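You operate a simulated robot arm through the tools that you are given. There is no shell and no other tool. Be economical: measure what you need, move in short steps, check, and stop when the job is done.

You are at the controls of a simulated two-armed robot. One attempt, no reset.

Task
Wipe up the spill on the top of the dark table with the red cloth and put it back.

The check looks at the end state, three seconds after you hand in, the way a careful person would. Anything else that was tipped, shoved, dropped, spilled or broken makes it a failure. Flat cloth is picked up by pressing the open fingertips on it (5 to 10 N) and closing them slowly along it; thin cloth reads only 2 to 8 mm in the jaws.

Robot
Two 7-joint arms with two-finger parallel grippers on one trunk, on a base that drives. Base frame: it is fixed to the floor where the robot stands at the start and does not move with it; the origin is under the middle of the robot, x ahead of it, y to its left, z up; the surface under the hand at the start is at about z = 0.72. Lengths are in m, angles in degrees, forces in N, time in s.
The left shoulder is at the start at [0.11, 0.169, 1.486], the right one opposite. With the tool pointing down near the work surface each hand reaches from about 0.1 to 0.66 m from the robot's upright axis, wherever it stands, measured 20 degrees to its own side. Payload 1.57 kg a hand.
Tool frame (each hand has its own): the origin (TCP) lies between the finger pads and is the grasp point; the fingertips stand 0.03 m ahead of it; z points along the fingers, y is the line along which they close. Largest opening 0.08 m; finger width 0.017, thickness 0.012; the body of the gripper, 0.04 by 0.082 m, starts 0.08 m behind the TCP.
Orientation is that of the tool frame in the base frame, as a unit quaternion [w, x, y, z]. With the fingers straight down and closing along the base's y, the tool's x points along the base's -x, its y along +y and its z along -z.

Tools
- The arms move only by the tool send_rows. It takes "left_increments", "right_increments" or both (then of equal length, played together; a hand with none holds still); each is a list of rows, each a list of 3 entries, a list of its own where there are three numbers: the turn, a rotation vector about the base's x, y, z in units of 8 degrees (1.0 is 8 degrees), then the shift along the base's x, y, z in units of 20 mm (1.0 is 20 mm), then the gripper command, from -1 (fully open) to 1 (shut), values between in proportion. In form: [[[rx, ry, rz], [dx, dy, dz], grip], ...]. A call has 1 to 10 rows; each row shifts and turns the commanded pose from where the row before left it. A call with a number of a shift or a turn outside -1 to 1 is refused whole. Rows are played at 5 a second. More than 0.05 m and 8.6 degrees between two rows, or a gripper value outside its range, and nothing of the call is played. A pose out of reach is approached as far as the arm can. The call stops where the force on the tool passes 40 N (or 10 N more than at its start, if that is more) or the arm is blocked; 0.2 s more then pass. The fingers move at their own pace (about 0.072 m/s each) and stop on an object; they squeeze with about 30 N. The grip force told is the motor's: it shows also when the fingers shut on nothing. Time passes only in rows, and 0.2 s behind the last, so rows that do not move let the fingers close. The reply holds the time, the measured pose of the TCP, the force on the tool along the base axes, the opening and the grip force, in the units named above and with some noise, with the torque about the TCP (base axes, N m) and any sound that the robot's microphone picked up.
- Cameras (640 x 400 px; columns grow to the right, rows downward): "scene" is now at [0.1484, 0.0025, 1.6556]; the picture's right is [0.03, -1.00, 0.00], its down [-0.86, -0.03, -0.52] and it looks along [0.52, 0.02, -0.86] (base axes); focal length 261 px, centre (320, 200). "left" rides on the left gripper at [0.072, 0.007, -0.122] in its tool frame; the picture's right is [-0.09, 1.00, 0.00], its down [-0.84, -0.08, -0.54] and it looks along [-0.54, -0.05, 0.84] (tool axes); focal length 238 px, centre (320, 200). "right" rides on the right gripper at [0.072, -0.007, -0.122] in its tool frame; the picture's right is [0.09, 1.00, 0.00], its down [-0.84, 0.08, -0.54] and it looks along [-0.54, 0.05, 0.84] (tool axes); focal length 238 px, centre (320, 200). There is no depth. A picture from a camera that has moved, and an enlarged one, comes with that camera's place and axes in the base frame and with its lens.
- get_image(camera): a new picture of that camera. It takes no simulated time.
- slide_trunk(by): slides the trunk up (or, below 0, down) by that many m; the arms and the scene camera ride with it, the base frame stays. It gives what a move gives, with no picture.
- drive_base(legs): drives the robot by 1 to 6 legs, each [ahead, left, turn to the left] in m, m and degrees, along the robot's own axes; the way and the turn of a leg run together, so that a leg with both is an arc; at most 1.5 m and 180 degrees a leg. The arms and the cameras ride along, it lands a little off, and it stops where it bumps. It gives what a move gives.
- turn_head(pan, tilt): turns the head with the scene camera to pan (to the left, within 86 degrees either way) and tilt (down, from -29 to 69), counted from straight ahead of the robot. It gives what a move gives.
- enlarge(camera, box): a new picture of the part [left, top, right, bottom] of that camera's present view, enlarged. It takes no simulated time.
- close_job(): hands the job in; it is judged then, once.

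Work in short steps. Places have to be worked out from the pictures, the camera data and where the tool is seen: move nearer, look again, correct. Check each grasp and each placing, and mend what went wrong. You have 120 turns and 108 pictures in all, those below and enlarged ones among them. Open the grippers and draw the arms clear of the work before you hand the job in, unless the task says otherwise; then end with one line.

The tools are called after "Emit:" by a JSON object that holds its "op" and its "data". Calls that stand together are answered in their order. send_rows: Moves the arms, as the interface text tells. Its arguments: {"type":"object","properties":{"left_increments":{"type":"array"},"right_increments":{"type":"array"}},"required":[]} The other tools are called the same way: slide_trunk (by) slides the trunk up or down; drive_base (legs) drives the base; turn_head (pan, tilt) turns the head that bears the scene camera; get_image (camera) takes a picture; enlarge (camera, box) takes an enlarged picture of a part of a camera's view; close_job () hands the job in.

At the start:

```text
time_s: 0.0
left_position: [0.6335, 0.3226, 0.9925]
left_tool_rot: [0.0, 0.0, 1.0, -0.001]
left_wrist_force: [0.1, 0.1, 0.1]
left_moment: [0.02, -0.04, -0.02]
left_gripper_width: 0.0801
left_finger_force: 0.2
right_position: [0.4837, -0.1736, 0.9207]
right_tool_rot: [0.0, 0.0, 1.0, 0.0]
right_wrist_force: [0.5, -0.6, 0.7]
right_moment: [0.01, 0.0, 0.05]
right_gripper_width: 0.0798
right_finger_force: 0.1
trunk travel left (down, up): [-0.8, 0.09]
robot x, y, heading: [0.0019, -0.0037, 0.0]
head pan, tilt: [1.9, 58.8]
```

scene: 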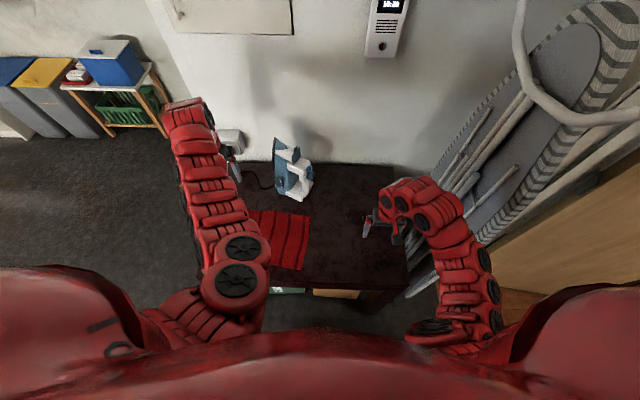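
right: 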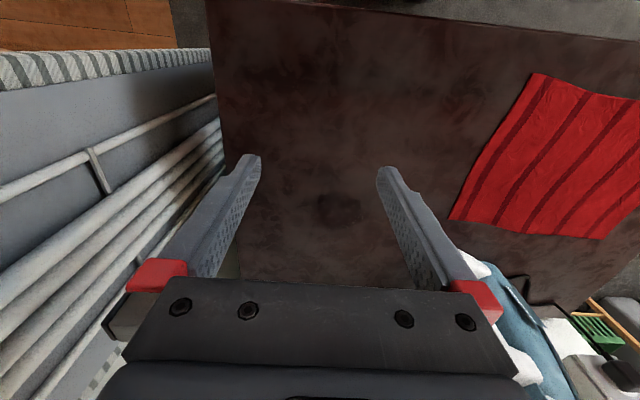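
left: 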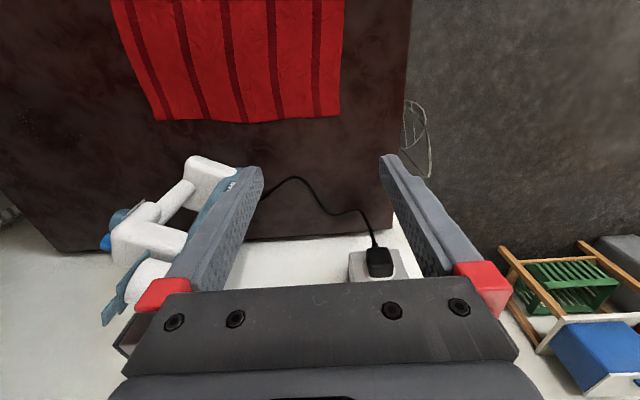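

The table is dark and there is a faint dark patch under the right hand; I enlarge to find the spill and the cloth.

Emit:
{"op": "enlarge", "data": {"camera": "scene", "box": [220, 130, 420, 310]}}

Emit:
{"op": "enlarge", "data": {"camera": "right", "box": [200, 0, 640, 275]}}

Emit:
{"op": "enlarge", "data": {"camera": "left", "box": [0, 0, 440, 275]}}

```text
2.22 times, centred on (320, 220) of scene
camera zoom: at [0.1484, 0.0025, 1.6556], right [0.03, -1.0, 0.0], down [-0.86, -0.03, -0.52], along [0.52, 0.02, -0.86], focal length 581 px, centre (320, 156)
```

zoom: 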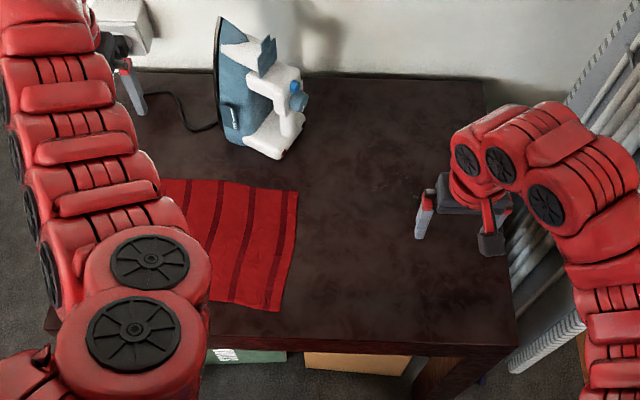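

```text
1.45 times, centred on (420, 138) of right
camera zoom: at [0.414, -0.1791, 1.0425], right [-0.09, 1.0, 0.0], down [0.84, 0.08, 0.54], along [0.54, 0.05, -0.84], focal length 347 px, centre (174, 291)
```

zoom: 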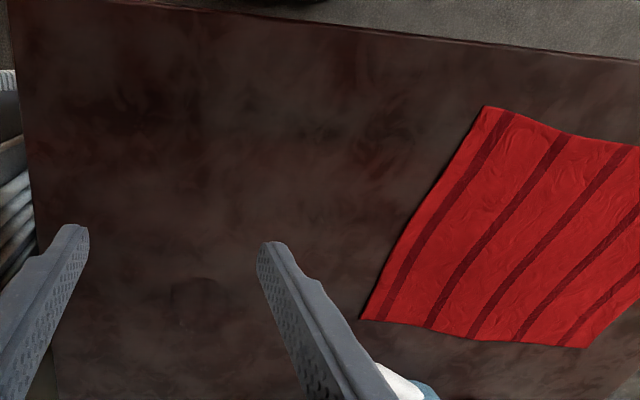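

```text
1.45 times, centred on (220, 138) of left
camera zoom: at [0.5623, 0.3293, 1.1135], right [0.09, 1.0, 0.0], down [0.84, -0.08, 0.54], along [0.54, -0.05, -0.84], focal length 347 px, centre (466, 291)
```

zoom: 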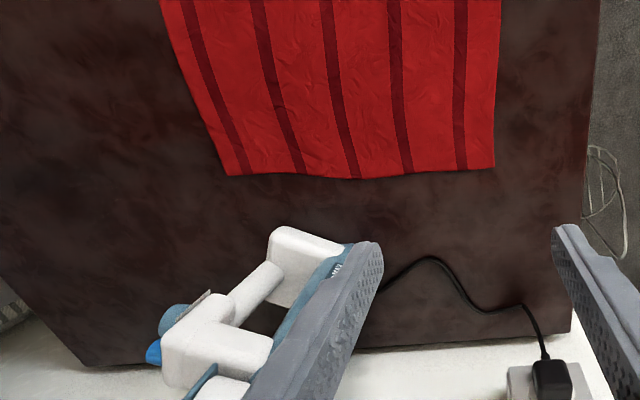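

Dark spot suspected near (0.63, -0.13). I draw the right hand back and up a bit to get an unobstructed view of this part of the table.

Emit:
{"op": "send_rows", "data": {"right_increments": [[[0, 0, 0], [-1, 0, 0.5], -1], [[0, 0, 0], [-1, 0, 0.5], -1], [[0, 0, 0], [-1, 0, 0.5], -1], [[0, 0, 0], [-1, 0, 0.5], -1], [[0, 0, 0], [-1, 0, 0.5], -1], [[0, 0, 0], [-1, 0, 0.5], -1], [[0, 0, 0], [-1, 0, 0], -1]]}}

Emit:
{"op": "enlarge", "data": {"camera": "right", "box": [160, 40, 480, 240]}}

Emit:
{"op": "enlarge", "data": {"camera": "scene", "box": [290, 150, 420, 231]}}

```text
time_s: 1.6
left_position: [0.6341, 0.3222, 0.9916]
left_tool_rot: [0.0, 0.0, 1.0, 0.0]
left_wrist_force: [0.0, 0.7, 0.1]
left_moment: [0.03, 0.02, 0.0]
left_gripper_width: 0.0799
left_finger_force: 0.1
right_position: [0.4038, -0.1712, 0.9614]
right_tool_rot: [0.0, 0.0, 1.0, 0.0]
right_wrist_force: [-0.2, 0.7, 0.8]
right_moment: [-0.04, 0.03, -0.01]
right_gripper_width: 0.0799
right_finger_force: 0.0
right hand out of reach, approached as far as the arm can: row 5, 6, 7
trunk travel left (down, up): [-0.8, 0.09]
robot x, y, heading: [-0.0023, 0.0018, -0.2]
head pan, tilt: [1.9, 58.8]
```

```text
2.00 times, centred on (320, 140) of right
camera zoom: at [0.3346, -0.1787, 1.0826], right [-0.09, 1.0, 0.0], down [0.84, 0.08, 0.54], along [0.54, 0.05, -0.84], focal length 477 px, centre (320, 320)
```

zoom: 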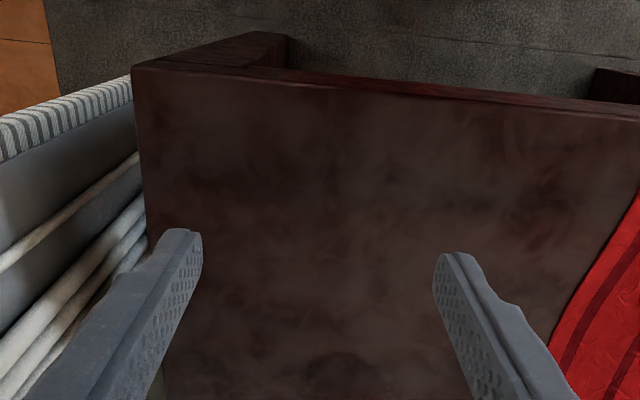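

```text
4.92 times, centred on (355, 190) of scene
camera zoom: at [0.1483, 0.0025, 1.6556], right [0.03, -1.0, 0.0], down [-0.85, -0.03, -0.52], along [0.52, 0.02, -0.86], focal length 1287 px, centre (148, 247)
```

zoom: 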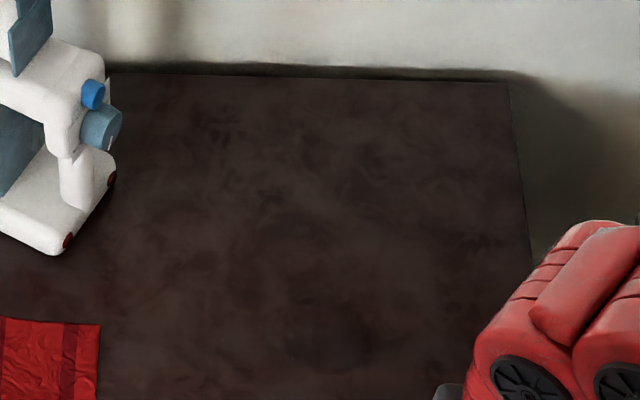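

A darker patch shows consistently at about (0.625, -0.13). I bring the right camera closer over it to confirm its outline.

Emit:
{"op": "send_rows", "data": {"right_increments": [[[0, 0, 0], [1, 0.4, -0.9], -1], [[0, 0, 0], [1, 0.4, -0.9], -1], [[0, 0, 0], [1, 0.4, -0.9], -1], [[0, 0, 0], [1, 0.4, -0.9], -1], [[0, 0, 0], [1, 0.4, -0.9], -1], [[0, 0, 0], [0.5, 0, -0.9], -1], [[0, 0, 0], [0.5, 0, -0.9], -1]]}}

Emit:
{"op": "get_image", "data": {"camera": "right"}}

Emit:
{"op": "get_image", "data": {"camera": "scene"}}

```text
time_s: 3.2
left_position: [0.6327, 0.3236, 0.9919]
left_tool_rot: [-0.001, 0.0, 1.0, 0.0]
left_wrist_force: [-0.6, 0.1, 1.1]
left_moment: [0.0, 0.02, 0.03]
left_gripper_width: 0.0802
left_finger_force: 0.1
right_position: [0.5238, -0.1323, 0.8336]
right_tool_rot: [0.0, 0.0, 1.0, -0.002]
right_wrist_force: [0.3, -0.2, -0.6]
right_moment: [-0.02, -0.02, 0.01]
right_gripper_width: 0.08
right_finger_force: 0.0
trunk travel left (down, up): [-0.8, 0.09]
robot x, y, heading: [-0.0012, -0.0048, -0.0]
head pan, tilt: [1.9, 58.8]
```

```text
99 pictures are left
camera right: at [0.4541, -0.1378, 0.9552], right [-0.09, 1.0, 0.0], down [0.84, 0.08, 0.54], along [0.54, 0.05, -0.84], focal length 238 px, centre (320, 200)
```

right: 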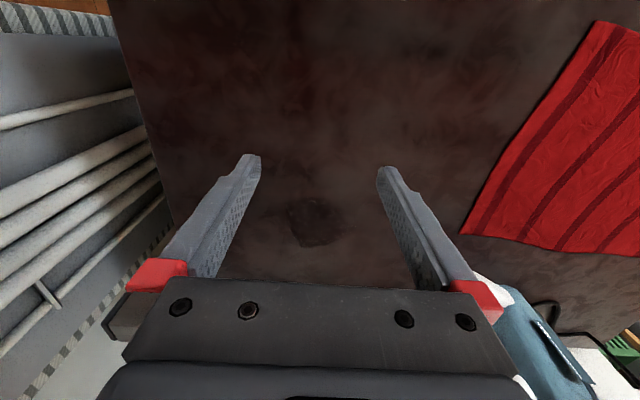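

```text
98 pictures are left
camera scene: at [0.149, 0.0028, 1.6555], right [0.03, -1.0, 0.0], down [-0.86, -0.03, -0.52], along [0.52, 0.02, -0.86], focal length 261 px, centre (320, 200)
```

scene: 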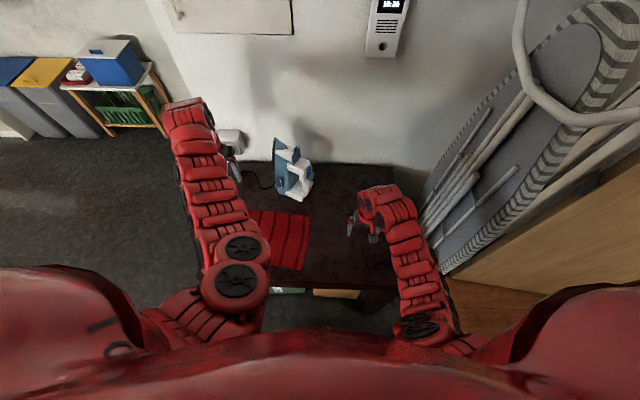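

The puddle is at about (0.635, -0.127), roughly 7 cm across; the cloth spans y 0.06–0.35, x 0.42–0.65. I bring the left hand over the cloth's left part and the right hand over its right edge, and look.

Emit:
{"op": "send_rows", "data": {"left_increments": [[[0, 0, 0], [-0.8, 0, -0.5], -1], [[0, 0, 0], [-0.8, 0, -0.5], -1], [[0, 0, 0], [-0.8, 0, -0.8], -1], [[0, 0, 0], [-0.8, 0, -0.8], -1], [[0, 0, 0], [-0.8, 0, -0.8], -1], [[0, 0, 0], [0, 0, -0.8], -1], [[0, 0, 0], [0, 0, -0.8], -1], [[0, 0, 0], [0, 0, -0.8], -1], [[0, 0, 0], [0, 0, -0.8], -1]], "right_increments": [[[0, 0, 0], [0.5, 0.8, 0], -1], [[0, 0, 0], [0.5, 0.8, 0], -1], [[0, 0, 0], [0.5, 1, 0], -1], [[0, 0, 0], [0.5, 1, 0], -1], [[0, 0, 0], [0.5, 1, 0], -1], [[0, 0, 0], [0, 1, 0], -1], [[0, 0, 0], [0, 1, 0], -1], [[0, 0, 0], [0, 1, 0], -1], [[0, 0, 0], [0, 1, 0], -1]]}}

Emit:
{"op": "get_image", "data": {"camera": "left"}}

Emit:
{"op": "get_image", "data": {"camera": "right"}}

Emit:
{"op": "get_image", "data": {"camera": "scene"}}

```text
time_s: 5.2
left_position: [0.5555, 0.3227, 0.86]
left_tool_rot: [-0.001, 0.001, 1.0, 0.0]
left_wrist_force: [-0.7, 0.5, 0.1]
left_moment: [-0.01, -0.02, -0.02]
left_gripper_width: 0.08
left_finger_force: 0.0
right_position: [0.5757, 0.0396, 0.8348]
right_tool_rot: [0.001, -0.001, 1.0, 0.0]
right_wrist_force: [0.1, -0.2, -0.2]
right_moment: [-0.02, 0.01, -0.03]
right_gripper_width: 0.0801
right_finger_force: 0.1
trunk travel left (down, up): [-0.8, 0.09]
robot x, y, heading: [-0.0005, 0.0002, -0.0]
head pan, tilt: [1.9, 58.8]
```

```text
97 pictures are left
camera left: at [0.4833, 0.3295, 0.9811], right [0.09, 1.0, 0.0], down [0.84, -0.08, 0.54], along [0.54, -0.05, -0.84], focal length 238 px, centre (320, 200)
```

left: 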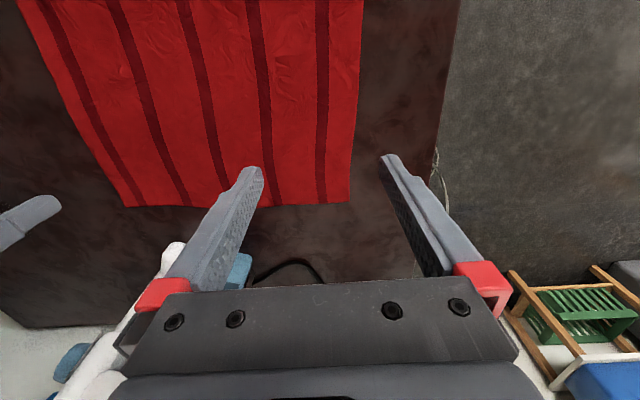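

```text
96 pictures are left
camera right: at [0.505, 0.0324, 0.9571], right [-0.09, 1.0, 0.0], down [0.84, 0.08, 0.54], along [0.54, 0.05, -0.84], focal length 238 px, centre (320, 200)
```

right: 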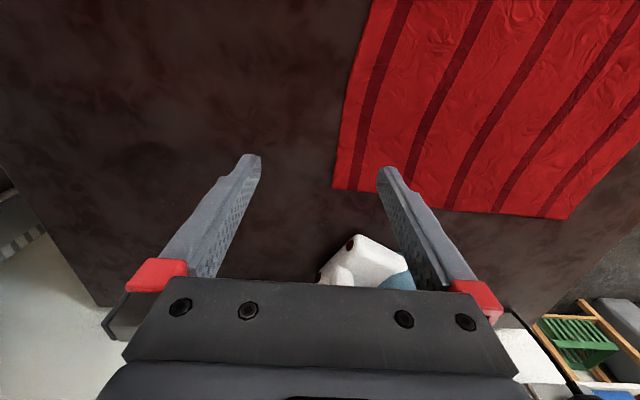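

```text
95 pictures are left
camera scene: at [0.1489, 0.0031, 1.6556], right [0.03, -1.0, 0.0], down [-0.86, -0.03, -0.52], along [0.52, 0.02, -0.86], focal length 261 px, centre (320, 200)
```

scene: 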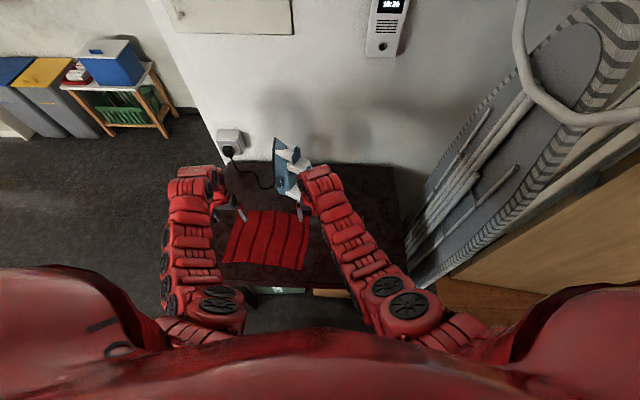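

Corners worked out: FR(.637,.061), FL(.656,.352), NL(.437,.372), NR(.417,.077). Both hands half close to 5 cm and come down to just above the cloth: right at (.60,.105), left at (.557,.323).

Emit:
{"op": "send_rows", "data": {"left_increments": [[[0, 0, 0], [0, 0, -0.95], -0.25], [[0, 0, 0], [0, 0, -0.95], -0.25], [[0, 0, 0], [0, 0, -0.95], -0.25], [[0, 0, 0], [0, 0, -0.95], -0.25], [[0, 0, 0], [0, 0, -0.6], -0.25]], "right_increments": [[[0, 0, 0], [0.6, 1, 0], -0.25], [[0, 0, 0], [0.6, 1, 0], -0.25], [[0, 0, 0], [0, 1, -1], -0.25], [[0, 0, 0], [0, 0.3, -1], -0.25], [[0, 0, 0], [0, 0, -1], -0.25]]}}

Emit:
{"op": "get_image", "data": {"camera": "left"}}

Emit:
{"op": "get_image", "data": {"camera": "right"}}

```text
time_s: 6.4
left_position: [0.5548, 0.3246, 0.7704]
left_tool_rot: [-0.001, 0.0, 1.0, 0.0]
left_wrist_force: [-0.2, 0.1, -0.3]
left_moment: [-0.01, -0.02, -0.01]
left_gripper_width: 0.0499
left_finger_force: 0.2
right_position: [0.5908, 0.0828, 0.8123]
right_tool_rot: [-0.001, 0.001, 1.0, 0.0]
right_wrist_force: [-0.4, 0.4, 0.1]
right_moment: [-0.03, 0.05, 0.03]
right_gripper_width: 0.0502
right_finger_force: 0.1
right hand out of reach, approached as far as the arm can: row 3, 4, 5
trunk travel left (down, up): [-0.8, 0.09]
robot x, y, heading: [-0.0023, 0.0019, 0.1]
head pan, tilt: [1.9, 58.8]
```

```text
94 pictures are left
camera left: at [0.4837, 0.3304, 0.8921], right [0.09, 1.0, 0.0], down [0.84, -0.08, 0.54], along [0.54, -0.05, -0.84], focal length 238 px, centre (320, 200)
```

left: 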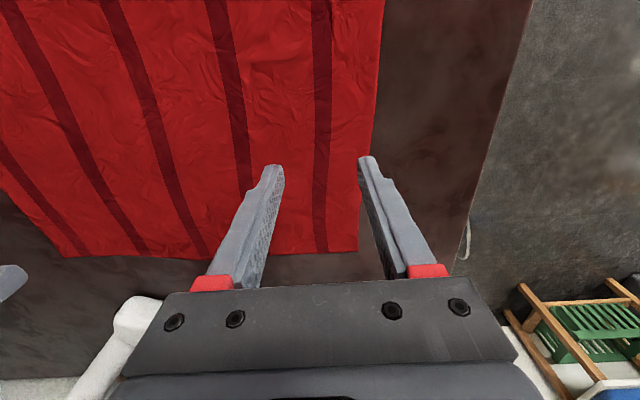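

```text
93 pictures are left
camera right: at [0.5208, 0.0774, 0.9343], right [-0.09, 1.0, 0.0], down [0.84, 0.08, 0.54], along [0.54, 0.05, -0.84], focal length 238 px, centre (320, 200)
```

right: 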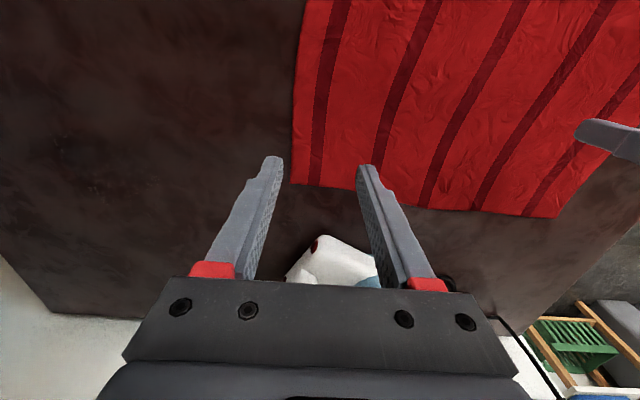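

The right arm is short of reach. I raise both hands and lower the trunk by 0.15 to gain reach.

Emit:
{"op": "send_rows", "data": {"left_increments": [[[0, 0, 0], [0, 0, 1], -0.25], [[0, 0, 0], [0, 0, 1], -0.25], [[0, 0, 0], [0, 0, 1], -0.25], [[0, 0, 0], [0, 0, 1], -0.25], [[0, 0, 0], [0, 0, 1], -0.25], [[0, 0, 0], [0, 0, 1], -0.25], [[0, 0, 0], [0, 0, 1], -0.25], [[0, 0, 0], [0, 0, 1], -0.25], [[0, 0, 0], [0, 0, 0.5], -0.25]], "right_increments": [[[0, 0, 0], [-1, -1, 1], -0.25], [[0, 0, 0], [-1, -1, 1], -0.25], [[0, 0, 0], [0, 0, 1], -0.25], [[0, 0, 0], [0, 0, 1], -0.25], [[0, 0, 0], [0, 0, 1], -0.25], [[0, 0, 0], [0, 0, 1], -0.25], [[0, 0, 0], [0, 0, 1], -0.25], [[0, 0, 0], [0, 0, 1], -0.25], [[0, 0, 0], [0, 0, 0.3], -0.25]]}}

Emit:
{"op": "slide_trunk", "data": {"by": -0.15}}

Emit:
{"op": "get_image", "data": {"camera": "scene"}}

```text
time_s: 8.4
left_position: [0.5543, 0.3221, 0.9423]
left_tool_rot: [-0.001, 0.0, 1.0, -0.001]
left_wrist_force: [0.0, 1.3, -0.3]
left_moment: [0.02, 0.02, -0.01]
left_gripper_width: 0.0501
left_finger_force: 0.0
right_position: [0.5595, 0.0522, 0.9579]
right_tool_rot: [-0.001, 0.0, 1.0, -0.001]
right_wrist_force: [0.8, 0.0, 0.0]
right_moment: [-0.01, 0.01, 0.01]
right_gripper_width: 0.0501
right_finger_force: 0.1
right hand out of reach, approached as far as the arm can: row 6, 7, 8
trunk travel left (down, up): [-0.8, 0.09]
robot x, y, heading: [-0.0009, 0.0002, 0.1]
head pan, tilt: [1.9, 58.8]
```

```text
time_s: 10.2
left_position: [0.5536, 0.3221, 0.7932]
left_tool_rot: [0.0, 0.001, 1.0, 0.0]
left_wrist_force: [-0.8, 0.8, 0.2]
left_moment: [-0.02, 0.0, 0.0]
left_gripper_width: 0.0501
left_finger_force: 0.1
right_position: [0.5602, 0.0515, 0.8085]
right_tool_rot: [0.0, 0.001, 1.0, 0.001]
right_wrist_force: [-0.6, -1.3, -0.8]
right_moment: [0.01, 0.01, -0.02]
right_gripper_width: 0.0498
right_finger_force: 0.1
trunk travel left (down, up): [-0.65, 0.24]
robot x, y, heading: [-0.0004, -0.0033, -0.0]
head pan, tilt: [1.9, 58.8]
```

```text
92 pictures are left
camera scene: at [0.1482, 0.0025, 1.5057], right [0.03, -1.0, 0.0], down [-0.85, -0.03, -0.52], along [0.52, 0.02, -0.86], focal length 261 px, centre (320, 200)
```

scene: 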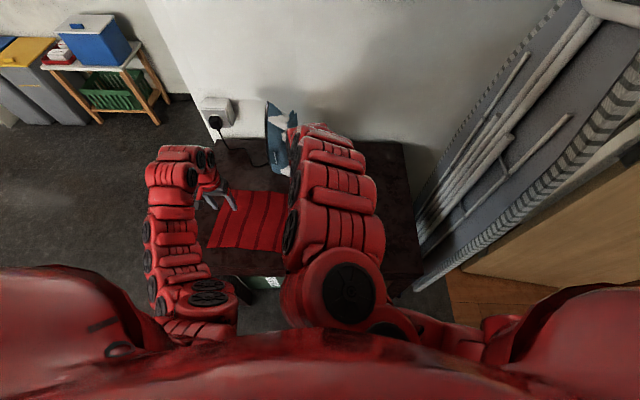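

Now I move the right hand to (0.595, 0.10) while watching for reach, then down to near the cloth; left goes down a little too.

Emit:
{"op": "send_rows", "data": {"left_increments": [[[0, 0, 0], [0, 0, -0.3], -0.25], [[0, 0, 0], [0, 0, -0.3], -0.25], [[0, 0, 0], [0, 0, -0.3], -0.25], [[0, 0, 0], [0, 0, -0.3], -0.25]], "right_increments": [[[0, 0, 0], [0.6, 0.8, 0], -0.25], [[0, 0, 0], [0.6, 0.8, 0], -0.25], [[0, 0, 0], [0.5, 0.8, -1], -0.25], [[0, 0, 0], [0, 0, -1], -0.25]]}}

Emit:
{"op": "get_image", "data": {"camera": "right"}}

```text
time_s: 11.2
left_position: [0.5534, 0.3225, 0.7689]
left_tool_rot: [-0.001, 0.001, 1.0, -0.001]
left_wrist_force: [-0.1, -0.1, 0.0]
left_moment: [0.03, 0.01, 0.01]
left_gripper_width: 0.0501
left_finger_force: 0.1
right_position: [0.5934, 0.0997, 0.7681]
right_tool_rot: [-0.001, 0.0, 1.0, 0.0]
right_wrist_force: [0.5, 0.0, -0.5]
right_moment: [0.03, 0.01, 0.0]
right_gripper_width: 0.05
right_finger_force: 0.0
trunk travel left (down, up): [-0.65, 0.24]
robot x, y, heading: [-0.0011, -0.0012, 0.1]
head pan, tilt: [1.9, 58.8]
```

```text
91 pictures are left
camera right: at [0.5229, 0.0926, 0.8899], right [-0.09, 1.0, 0.0], down [0.84, 0.08, 0.54], along [0.54, 0.05, -0.84], focal length 238 px, centre (320, 200)
```

right: 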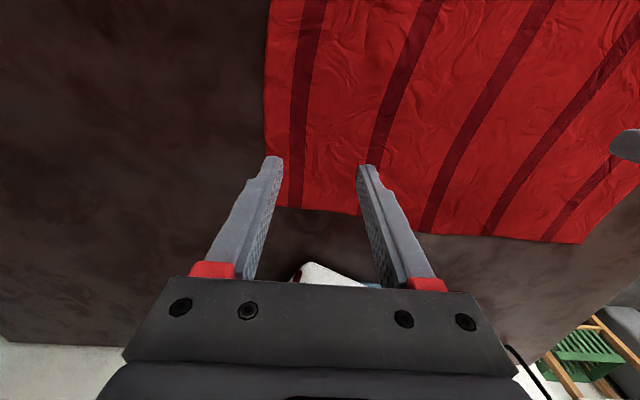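

Both hands sit 1–2 cm over the cloth. I descend slowly until contact shows.

Emit:
{"op": "send_rows", "data": {"left_increments": [[[0, 0, 0], [0, 0, -0.2], -0.25], [[0, 0, 0], [0, 0, -0.2], -0.25], [[0, 0, 0], [0, 0, -0.2], -0.25], [[0, 0, 0], [0, 0, -0.1], -0.25]], "right_increments": [[[0, 0, 0], [0, 0, -0.2], -0.25], [[0, 0, 0], [0, 0, -0.2], -0.25], [[0, 0, 0], [0, 0, -0.2], -0.25], [[0, 0, 0], [0, 0, -0.1], -0.25]]}}

```text
time_s: 12.2
left_position: [0.5539, 0.3223, 0.7537]
left_tool_rot: [0.0, 0.0, 1.0, 0.0]
left_wrist_force: [-0.2, 0.2, -1.6]
left_moment: [-0.03, 0.01, 0.01]
left_gripper_width: 0.0499
left_finger_force: 0.0
right_position: [0.593, 0.0986, 0.7544]
right_tool_rot: [-0.001, 0.0, 1.0, 0.0]
right_wrist_force: [0.3, -0.2, -0.8]
right_moment: [-0.02, 0.02, 0.02]
right_gripper_width: 0.0499
right_finger_force: 0.1
trunk travel left (down, up): [-0.65, 0.24]
robot x, y, heading: [0.0027, -0.0014, -0.1]
head pan, tilt: [1.9, 58.8]
```

No contact yet; I go on in 1–2 mm steps.

Emit:
{"op": "send_rows", "data": {"left_increments": [[[0, 0, 0], [0, 0, -0.1], -0.25], [[0, 0, 0], [0, 0, -0.1], -0.25]], "right_increments": [[[0, 0, 0], [0, 0, -0.1], -0.25], [[0, 0, 0], [0, 0, -0.1], -0.25]]}}

```text
time_s: 12.8
left_position: [0.5551, 0.3228, 0.7515]
left_tool_rot: [0.001, 0.0, 1.0, 0.001]
left_wrist_force: [0.9, -0.4, 7.4]
left_moment: [0.13, -0.01, -0.02]
left_gripper_width: 0.0498
left_finger_force: 0.1
right_position: [0.5924, 0.1011, 0.7515]
right_tool_rot: [0.001, 0.0, 1.0, 0.001]
right_wrist_force: [0.2, -0.1, 6.5]
right_moment: [-0.15, 0.0, 0.0]
right_gripper_width: 0.0504
right_finger_force: 0.2
trunk travel left (down, up): [-0.65, 0.24]
robot x, y, heading: [0.0036, -0.0028, 0.1]
head pan, tilt: [1.9, 58.8]
```

Contact with about 7 N on each hand: I close the fingers slowly along the cloth.

Emit:
{"op": "send_rows", "data": {"left_increments": [[[0, 0, 0], [0, 0, 0], -0.1], [[0, 0, 0], [0, 0, 0], 0.1], [[0, 0, 0], [0, 0, 0], 0.3], [[0, 0, 0], [0, 0, 0], 0.5], [[0, 0, 0], [0, 0, 0], 0.7], [[0, 0, 0], [0, 0, 0], 0.85], [[0, 0, 0], [0, 0, 0], 1], [[0, 0, 0], [0, 0, 0], 1]], "right_increments": [[[0, 0, 0], [0, 0, 0], -0.1], [[0, 0, 0], [0, 0, 0], 0.1], [[0, 0, 0], [0, 0, 0], 0.3], [[0, 0, 0], [0, 0, 0], 0.5], [[0, 0, 0], [0, 0, 0], 0.7], [[0, 0, 0], [0, 0, 0], 0.85], [[0, 0, 0], [0, 0, 0], 1], [[0, 0, 0], [0, 0, 0], 1]]}}

Emit:
{"op": "get_image", "data": {"camera": "right"}}

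Emit:
{"op": "get_image", "data": {"camera": "left"}}

```text
time_s: 14.6
left_position: [0.5533, 0.3224, 0.7519]
left_tool_rot: [0.001, 0.0, 1.0, -0.001]
left_wrist_force: [-0.7, -3.3, 12.9]
left_moment: [-0.04, -0.01, -0.06]
left_gripper_width: 0.0021
left_finger_force: 23.9
right_position: [0.5908, 0.0986, 0.7507]
right_tool_rot: [0.0, 0.0, 1.0, 0.0]
right_wrist_force: [0.0, 2.1, 6.5]
right_moment: [0.03, -0.05, -0.04]
right_gripper_width: 0.0019
right_finger_force: 23.9
trunk travel left (down, up): [-0.65, 0.24]
robot x, y, heading: [-0.0019, 0.0018, 0.2]
head pan, tilt: [1.9, 58.8]
```

```text
90 pictures are left
camera right: at [0.5215, 0.0926, 0.8731], right [-0.09, 1.0, 0.0], down [0.84, 0.08, 0.54], along [0.54, 0.05, -0.84], focal length 238 px, centre (320, 200)
```

right: 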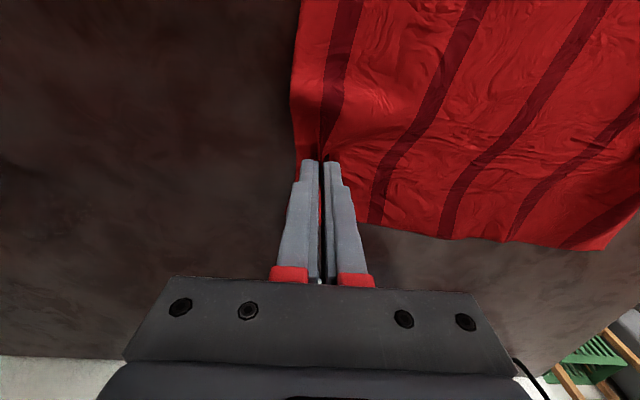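

```text
89 pictures are left
camera left: at [0.4818, 0.3283, 0.8723], right [0.09, 1.0, 0.0], down [0.84, -0.08, 0.54], along [0.54, -0.05, -0.84], focal length 238 px, centre (320, 200)
```

left: 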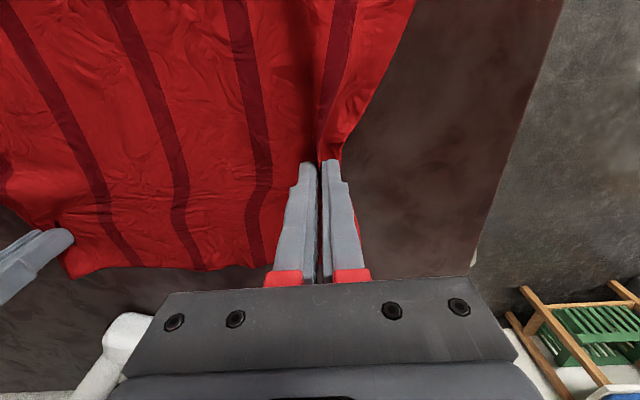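

Both pinches hold (2 mm). I lift both a few mm and drag the cloth toward the spill with the hands in step.

Emit:
{"op": "send_rows", "data": {"left_increments": [[[0, 0, 0], [0, 0, 0.4], 1], [[0, 0, 0], [0, -0.8, 0], 1], [[0, 0, 0], [0, -0.8, 0], 1], [[0, 0, 0], [0, -0.8, 0], 1], [[0, 0, 0], [0, -0.8, 0], 1], [[0, 0, 0], [0.2, -0.8, 0], 1], [[0, 0, 0], [0.2, -0.8, 0], 1], [[0, 0, 0], [0.2, -0.8, 0], 1], [[0, 0, 0], [0.2, -0.8, 0], 1]], "right_increments": [[[0, 0, 0], [0, 0, 0.4], 1], [[0, 0, 0], [0, -0.8, 0], 1], [[0, 0, 0], [0, -0.8, 0], 1], [[0, 0, 0], [0, -0.8, 0], 1], [[0, 0, 0], [0.2, -0.8, 0], 1], [[0, 0, 0], [0.4, -0.8, 0], 1], [[0, 0, 0], [0.4, -0.8, 0], 1], [[0, 0, 0], [0.4, -0.8, 0], 1], [[0, 0, 0], [0.4, -0.8, 0], 1]]}}

Emit:
{"op": "get_image", "data": {"camera": "right"}}

Emit:
{"op": "get_image", "data": {"camera": "left"}}

Emit:
{"op": "get_image", "data": {"camera": "scene"}}

```text
time_s: 16.6
left_position: [0.5714, 0.1934, 0.7577]
left_tool_rot: [-0.001, 0.001, 1.0, 0.0]
left_wrist_force: [1.2, -3.9, 0.4]
left_moment: [-0.12, -0.02, -0.03]
left_gripper_width: 0.0023
left_finger_force: 23.9
right_position: [0.6303, -0.0295, 0.759]
right_tool_rot: [0.001, 0.0, 1.0, 0.0]
right_wrist_force: [-0.1, 3.7, 0.4]
right_moment: [0.14, 0.01, -0.03]
right_gripper_width: 0.0021
right_finger_force: 23.1
trunk travel left (down, up): [-0.65, 0.24]
robot x, y, heading: [0.0027, -0.0007, -0.1]
head pan, tilt: [1.9, 58.8]
```

```text
88 pictures are left
camera right: at [0.5598, -0.036, 0.8801], right [-0.09, 1.0, 0.0], down [0.84, 0.08, 0.54], along [0.54, 0.05, -0.84], focal length 238 px, centre (320, 200)
```

right: 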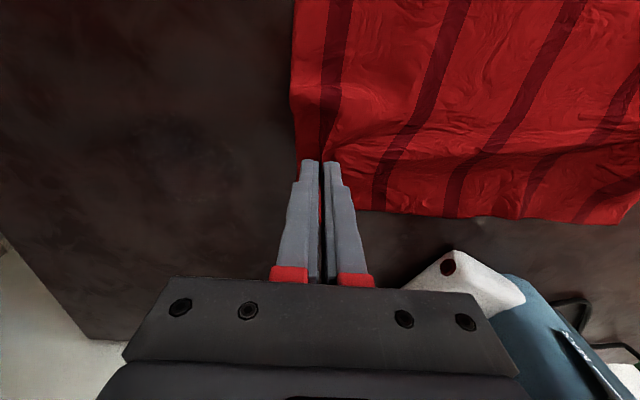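

```text
87 pictures are left
camera left: at [0.4995, 0.1993, 0.8791], right [0.09, 1.0, 0.0], down [0.84, -0.08, 0.54], along [0.54, -0.05, -0.84], focal length 238 px, centre (320, 200)
```

left: 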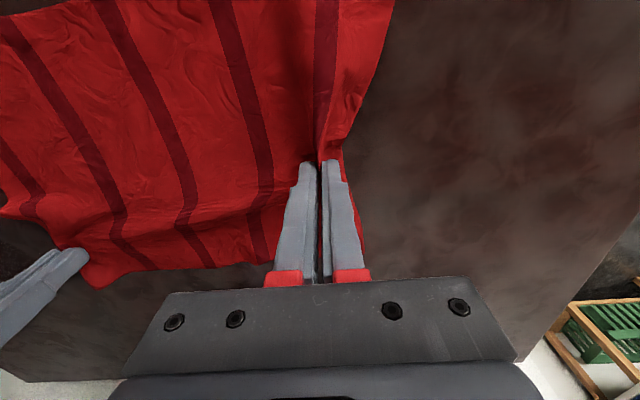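

```text
86 pictures are left
camera scene: at [0.1489, 0.0016, 1.5055], right [0.03, -1.0, 0.0], down [-0.86, -0.03, -0.52], along [0.52, 0.02, -0.86], focal length 261 px, centre (320, 200)
```

scene: 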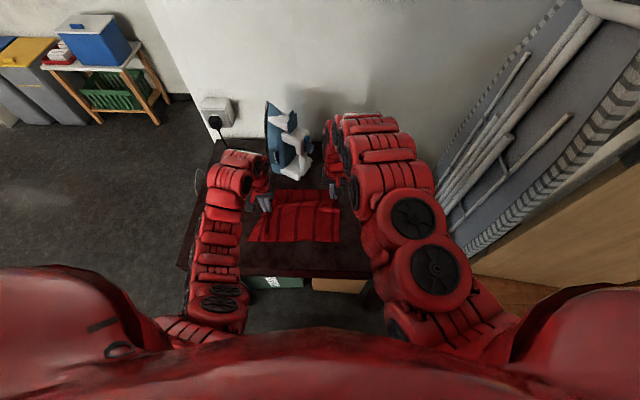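

Cloth travels nicely. I continue with the right pinch lowered to press lightly, sweeping over the spill to y ≈ -0.18 at x ≈ 0.64.

Emit:
{"op": "send_rows", "data": {"left_increments": [[[0, 0, 0], [0, -0.8, 0], 1], [[0, 0, 0], [0, -0.8, 0], 1], [[0, 0, 0], [0, -0.8, 0], 1], [[0, 0, 0], [0, -0.8, 0], 1], [[0, 0, 0], [0, -0.8, 0], 1], [[0, 0, 0], [0, -0.8, 0], 1], [[0, 0, 0], [0, -0.8, 0], 1], [[0, 0, 0], [0, -0.8, 0], 1], [[0, 0, 0], [0, -0.8, 0], 1]], "right_increments": [[[0, 0, 0], [0.2, -0.8, -0.15], 1], [[0, 0, 0], [0.2, -0.8, -0.15], 1], [[0, 0, 0], [0, -0.8, -0.1], 1], [[0, 0, 0], [0, -0.8, 0], 1], [[0, 0, 0], [0, -0.8, 0], 1], [[0, 0, 0], [0, -0.8, 0], 1], [[0, 0, 0], [0, -0.8, 0], 1], [[0, 0, 0], [0, -0.8, 0], 1], [[0, 0, 0], [0, -0.8, 0], 1]]}}

Emit:
{"op": "get_image", "data": {"camera": "right"}}

Emit:
{"op": "get_image", "data": {"camera": "scene"}}

```text
time_s: 18.6
left_position: [0.5697, 0.0505, 0.7599]
left_tool_rot: [0.002, 0.0, 1.0, 0.0]
left_wrist_force: [0.6, -5.2, -1.0]
left_moment: [-0.14, -0.05, -0.07]
left_gripper_width: 0.0021
left_finger_force: 23.4
right_position: [0.6376, -0.1706, 0.7518]
right_tool_rot: [0.001, 0.0, 1.0, -0.002]
right_wrist_force: [0.1, 12.4, 21.0]
right_moment: [0.28, -0.01, -0.04]
right_gripper_width: 0.0019
right_finger_force: 24.0
trunk travel left (down, up): [-0.65, 0.24]
robot x, y, heading: [-0.0021, 0.0015, 0.0]
head pan, tilt: [1.9, 58.8]
```

```text
85 pictures are left
camera right: at [0.5667, -0.1773, 0.8728], right [-0.09, 1.0, 0.0], down [0.84, 0.08, 0.54], along [0.54, 0.05, -0.84], focal length 238 px, centre (320, 200)
```

right: 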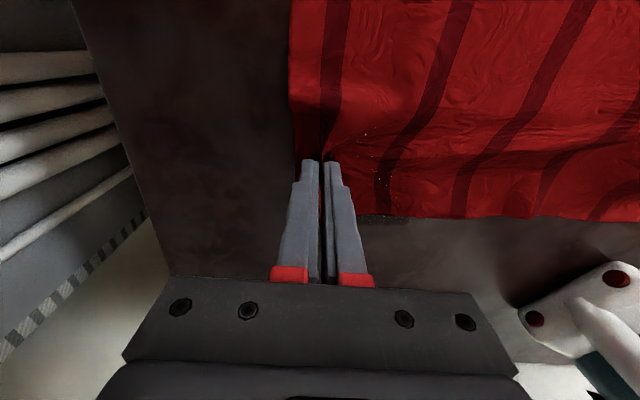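

```text
84 pictures are left
camera scene: at [0.1458, 0.0038, 1.5061], right [0.03, -1.0, 0.0], down [-0.85, -0.03, -0.52], along [0.52, 0.02, -0.85], focal length 261 px, centre (320, 200)
```

scene: 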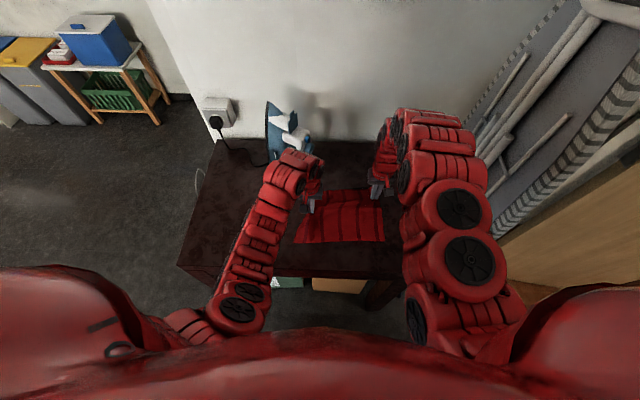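

The far rim of the spill still shows beyond the cloth at about x 0.675. I push the cloth 3–4 cm further out there and sweep back and forth.

Emit:
{"op": "send_rows", "data": {"left_increments": [[[0, 0, 0], [0.3, 0, 0], 1], [[0, 0, 0], [0.3, 0, 0], 1], [[0, 0, 0], [0, 0.5, 0], 1], [[0, 0, 0], [0, 0.8, 0], 1], [[0, 0, 0], [0, 0.8, 0], 1], [[0, 0, 0], [0, 0.8, 0], 1], [[0, 0, 0], [0, -0.8, 0], 1], [[0, 0, 0], [0, -0.8, 0], 1], [[0, 0, 0], [0, -0.8, 0], 1], [[0, 0, 0], [0, -0.5, 0], 1]], "right_increments": [[[0, 0, 0], [0.7, 0, 0.07], 1], [[0, 0, 0], [0.8, 0, 0], 1], [[0, 0, 0], [0.4, 0.5, 0], 1], [[0, 0, 0], [0, 0.8, 0], 1], [[0, 0, 0], [0, 0.8, 0], 1], [[0, 0, 0], [0, 0.8, 0], 1], [[0, 0, 0], [0, -0.8, 0], 1], [[0, 0, 0], [0, -0.8, 0], 1], [[0, 0, 0], [0, -0.8, 0], 1], [[0, 0, 0], [0, -0.5, 0], 1]]}}

Emit:
{"op": "get_image", "data": {"camera": "right"}}

Emit:
{"op": "get_image", "data": {"camera": "left"}}

```text
time_s: 20.8
left_position: [0.5809, 0.0513, 0.7578]
left_tool_rot: [0.0, 0.0, 1.0, 0.0]
left_wrist_force: [5.0, -14.6, -0.9]
left_moment: [-0.43, -0.13, -0.12]
left_gripper_width: 0.0021
left_finger_force: 23.6
right_position: [0.6752, -0.1727, 0.7516]
right_tool_rot: [-0.001, 0.001, 1.0, 0.0]
right_wrist_force: [-5.4, 16.1, 1.8]
right_moment: [0.45, 0.21, -0.07]
right_gripper_width: 0.0024
right_finger_force: 23.4
trunk travel left (down, up): [-0.65, 0.24]
robot x, y, heading: [0.0034, 0.0015, -0.3]
head pan, tilt: [1.9, 58.8]
```

```text
83 pictures are left
camera right: at [0.6054, -0.1791, 0.8735], right [-0.09, 1.0, 0.0], down [0.84, 0.08, 0.54], along [0.54, 0.05, -0.84], focal length 238 px, centre (320, 200)
```

right: 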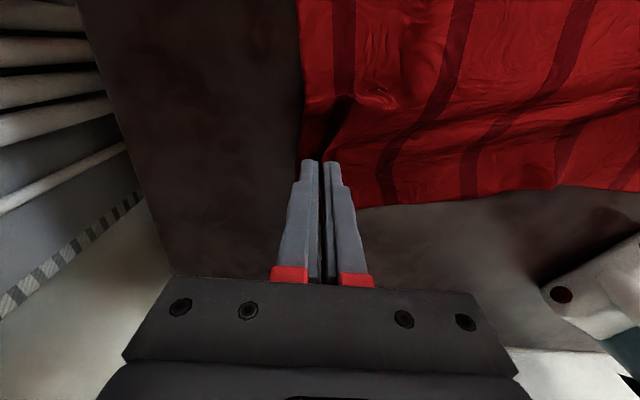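

```text
82 pictures are left
camera left: at [0.5098, 0.0569, 0.8794], right [0.09, 1.0, 0.0], down [0.84, -0.08, 0.54], along [0.54, -0.05, -0.84], focal length 238 px, centre (320, 200)
```

left: 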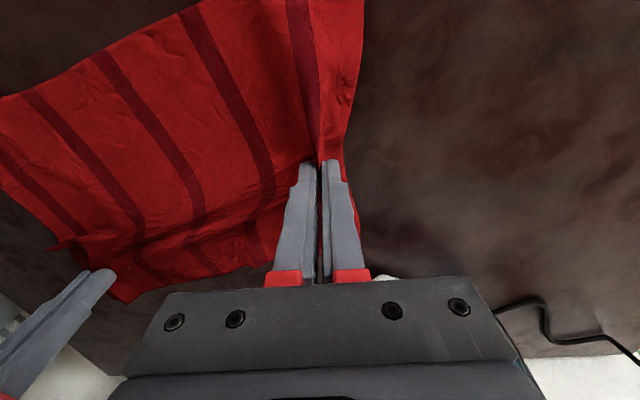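

The far rim is wiped. Tension is 15 N, so I ease the left hand in 1 cm, press the right a bit and wipe another lane back toward the robot.

Emit:
{"op": "send_rows", "data": {"left_increments": [[[0, 0, 0], [0, -0.5, 0], 1], [[0, 0, 0], [0, 0.8, 0], 1], [[0, 0, 0], [0, 0.8, 0], 1], [[0, 0, 0], [0, 0.8, 0], 1], [[0, 0, 0], [0, 0.8, 0], 1], [[0, 0, 0], [0, 0.8, 0], 1], [[0, 0, 0], [0, -0.8, 0], 1], [[0, 0, 0], [0, -0.8, 0], 1], [[0, 0, 0], [0, -0.8, 0], 1], [[0, 0, 0], [0, -0.8, 0], 1]], "right_increments": [[[0, 0, 0], [-0.5, 0, -0.08], 1], [[0, 0, 0], [-0.5, 0.8, 0], 1], [[0, 0, 0], [0, 0.8, 0], 1], [[0, 0, 0], [0, 0.8, 0], 1], [[0, 0, 0], [0, 0.8, 0], 1], [[0, 0, 0], [-0.5, 0.8, 0], 1], [[0, 0, 0], [-0.5, -0.8, 0], 1], [[0, 0, 0], [0, -0.8, 0], 1], [[0, 0, 0], [0, -0.8, 0], 1], [[0, 0, 0], [0, -0.8, 0], 1]]}}

Emit:
{"op": "send_rows", "data": {"left_increments": [[[0, 0, 0], [-0.2, 0.8, 0], 1], [[0, 0, 0], [-0.2, 0.8, 0], 1], [[0, 0, 0], [-0.2, 0.8, 0], 1], [[0, 0, 0], [0, 0.8, 0], 1], [[0, 0, 0], [0, 0.8, 0], 1], [[0, 0, 0], [0, 0.8, 0], 1], [[0, 0, 0], [0, 0.8, 0], 1], [[0, 0, 0], [0, 0.8, 0], 1]], "right_increments": [[[0, 0, 0], [-0.5, 0.8, 0], 1], [[0, 0, 0], [-0.4, 0.8, 0], 1], [[0, 0, 0], [0, 0.8, 0], 1], [[0, 0, 0], [0, 0.8, 0], 1], [[0, 0, 0], [0, 0.8, 0], 1], [[0, 0, 0], [0, 0.8, 0], 1], [[0, 0, 0], [0, 0.8, 0.2], 1], [[0, 0, 0], [0, 0.8, 0.2], 1]]}}

Emit:
{"op": "get_image", "data": {"camera": "right"}}

Emit:
{"op": "get_image", "data": {"camera": "scene"}}

```text
time_s: 22.9
left_position: [0.5799, 0.0587, 0.7588]
left_tool_rot: [0.0, 0.0, 1.0, 0.0]
left_wrist_force: [0.3, 0.0, -0.2]
left_moment: [0.0, 0.03, 0.01]
left_gripper_width: 0.0022
left_finger_force: 23.8
right_position: [0.6335, -0.1557, 0.7506]
right_tool_rot: [0.0, 0.0, 1.0, -0.001]
right_wrist_force: [0.0, 10.9, 24.7]
right_moment: [0.28, -0.02, 0.02]
right_gripper_width: 0.0018
right_finger_force: 24.0
trunk travel left (down, up): [-0.65, 0.24]
robot x, y, heading: [-0.0001, 0.0031, -0.2]
head pan, tilt: [1.9, 58.8]
```

```text
time_s: 24.8
left_position: [0.5696, 0.1859, 0.7586]
left_tool_rot: [-0.001, 0.0, 1.0, 0.0]
left_wrist_force: [0.2, -0.7, 0.4]
left_moment: [-0.01, -0.04, 0.04]
left_gripper_width: 0.0024
left_finger_force: 23.3
right_position: [0.618, -0.0268, 0.7575]
right_tool_rot: [0.0, 0.0, 1.0, 0.0]
right_wrist_force: [0.3, 1.0, 0.0]
right_moment: [-0.02, -0.04, -0.01]
right_gripper_width: 0.0019
right_finger_force: 23.5
trunk travel left (down, up): [-0.65, 0.24]
robot x, y, heading: [0.0003, 0.0001, -0.1]
head pan, tilt: [1.9, 58.8]
```

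```text
81 pictures are left
camera right: at [0.5468, -0.0335, 0.8793], right [-0.09, 1.0, 0.0], down [0.84, 0.08, 0.54], along [0.54, 0.05, -0.84], focal length 238 px, centre (320, 200)
```

right: 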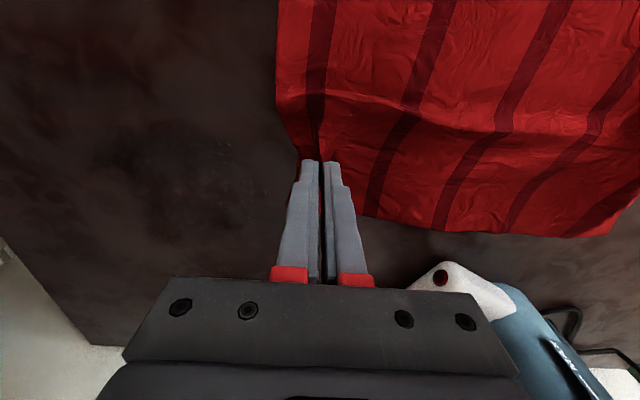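

```text
80 pictures are left
camera scene: at [0.1475, 0.0033, 1.5054], right [0.03, -1.0, 0.0], down [-0.85, -0.03, -0.52], along [0.52, 0.02, -0.86], focal length 261 px, centre (320, 200)
```

scene: 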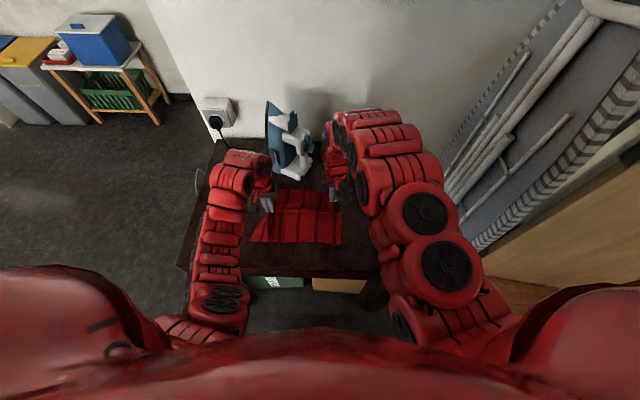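

I inspect the spill area in an enlargement.

Emit:
{"op": "enlarge", "data": {"camera": "right", "box": [40, 80, 300, 242]}}

```text
2.46 times, centred on (170, 161) of right
camera zoom: at [0.5468, -0.0335, 0.8793], right [-0.09, 1.0, 0.0], down [0.84, 0.08, 0.54], along [0.54, 0.05, -0.84], focal length 587 px, centre (689, 296)
```

zoom: 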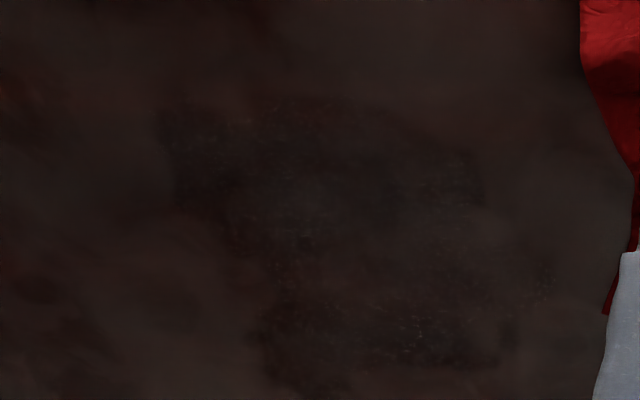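

Mottled residue is left in two bands (x≈0.60–0.63 and 0.665–0.69). I run narrower lanes with more pressure, first the near band.

Emit:
{"op": "send_rows", "data": {"left_increments": [[[0, 0, 0], [0, -1, 0], 1], [[0, 0, 0], [0, -1, 0], 1], [[0, 0, 0], [0, -1, 0], 1], [[0, 0, 0], [0, -1, 0], 1], [[0, 0, 0], [0, -1, 0], 1], [[0, 0, 0], [0, -1, 0], 1], [[0, 0, 0], [0, -1, 0], 1], [[0, 0, 0], [0, -0.7, 0], 1]], "right_increments": [[[0, 0, 0], [-0.7, -1, -0.33], 1], [[0, 0, 0], [0, -1, 0], 1], [[0, 0, 0], [0, -1, 0], 1], [[0, 0, 0], [0, -1, 0], 1], [[0, 0, 0], [0, -1, 0], 1], [[0, 0, 0], [0, -1, 0], 1], [[0, 0, 0], [0, -1, 0], 1], [[0, 0, 0], [0, -0.7, 0], 1]]}}

Emit:
{"op": "send_rows", "data": {"left_increments": [[[0, 0, 0], [0, 0, 0], 1], [[0, 0, 0], [0, 1, 0], 1], [[0, 0, 0], [0, 1, 0], 1], [[0, 0, 0], [0, 1, 0], 1], [[0, 0, 0], [0, 1, 0], 1], [[0, 0, 0], [0, 1, 0], 1], [[0, 0, 0], [0, 1, 0], 1]], "right_increments": [[[0, 0, 0], [0.65, 0, 0], 1], [[0, 0, 0], [0, 1, 0], 1], [[0, 0, 0], [0, 1, 0], 1], [[0, 0, 0], [0, 1, 0], 1], [[0, 0, 0], [0, 1, 0], 1], [[0, 0, 0], [0, 1, 0], 1], [[0, 0, 0], [0, 1, 0], 1]]}}

Emit:
{"op": "send_rows", "data": {"left_increments": [[[0, 0, 0], [0, 0, 0], 1], [[0, 0, 0], [0, -1, 0], 1], [[0, 0, 0], [0, -1, 0], 1], [[0, 0, 0], [0, -1, 0], 1], [[0, 0, 0], [0, -1, 0], 1], [[0, 0, 0], [0, -1, 0], 1], [[0, 0, 0], [0, -1, 0], 1]], "right_increments": [[[0, 0, 0], [0.6, 0, 0], 1], [[0, 0, 0], [0, -1, 0], 1], [[0, 0, 0], [0, -1, 0], 1], [[0, 0, 0], [0, -1, 0], 1], [[0, 0, 0], [0, -1, 0], 1], [[0, 0, 0], [0, -1, 0], 1], [[0, 0, 0], [0, -1, 0], 1]]}}

Emit:
{"op": "get_image", "data": {"camera": "right"}}

```text
time_s: 26.6
left_position: [0.5696, 0.0295, 0.7595]
left_tool_rot: [-0.001, 0.0, 1.0, 0.0]
left_wrist_force: [-0.4, -0.1, -0.3]
left_moment: [0.01, 0.02, 0.02]
left_gripper_width: 0.0023
left_finger_force: 22.7
right_position: [0.6039, -0.183, 0.7518]
right_tool_rot: [-0.001, 0.0, 1.0, 0.0]
right_wrist_force: [0.0, 2.1, 2.7]
right_moment: [0.03, 0.02, 0.03]
right_gripper_width: 0.0021
right_finger_force: 23.5
trunk travel left (down, up): [-0.65, 0.24]
robot x, y, heading: [-0.0016, -0.0004, 0.2]
head pan, tilt: [1.9, 58.8]
```

```text
time_s: 28.1
left_position: [0.5686, 0.1511, 0.7581]
left_tool_rot: [-0.001, 0.001, 1.0, -0.001]
left_wrist_force: [-0.1, 0.1, -0.8]
left_moment: [-0.02, -0.01, 0.03]
left_gripper_width: 0.0019
left_finger_force: 23.5
right_position: [0.6165, -0.0631, 0.7513]
right_tool_rot: [0.0, 0.001, 1.0, 0.0]
right_wrist_force: [-0.7, -1.7, 2.6]
right_moment: [-0.06, 0.0, 0.0]
right_gripper_width: 0.002
right_finger_force: 23.6
trunk travel left (down, up): [-0.65, 0.24]
robot x, y, heading: [-0.0019, 0.0023, -0.2]
head pan, tilt: [1.9, 58.8]
```

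```text
time_s: 29.8
left_position: [0.5688, 0.0291, 0.7572]
left_tool_rot: [-0.001, -0.001, 1.0, 0.001]
left_wrist_force: [-0.3, 0.3, 0.1]
left_moment: [0.03, -0.02, 0.01]
left_gripper_width: 0.0022
left_finger_force: 23.5
right_position: [0.63, -0.1845, 0.7519]
right_tool_rot: [-0.001, 0.0, 1.0, 0.0]
right_wrist_force: [-0.3, 0.5, -0.4]
right_moment: [0.01, 0.02, 0.03]
right_gripper_width: 0.0018
right_finger_force: 23.3
trunk travel left (down, up): [-0.65, 0.24]
robot x, y, heading: [0.0009, -0.0011, -0.1]
head pan, tilt: [1.9, 58.8]
```

```text
78 pictures are left
camera right: at [0.5594, -0.1904, 0.8746], right [-0.09, 1.0, 0.0], down [0.84, 0.08, 0.54], along [0.54, 0.05, -0.84], focal length 238 px, centre (320, 200)
```

right: 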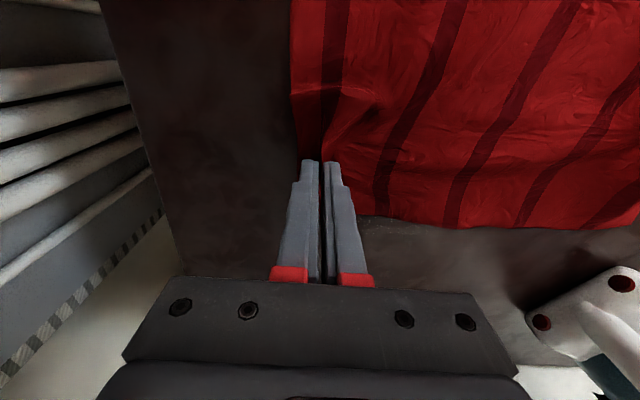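

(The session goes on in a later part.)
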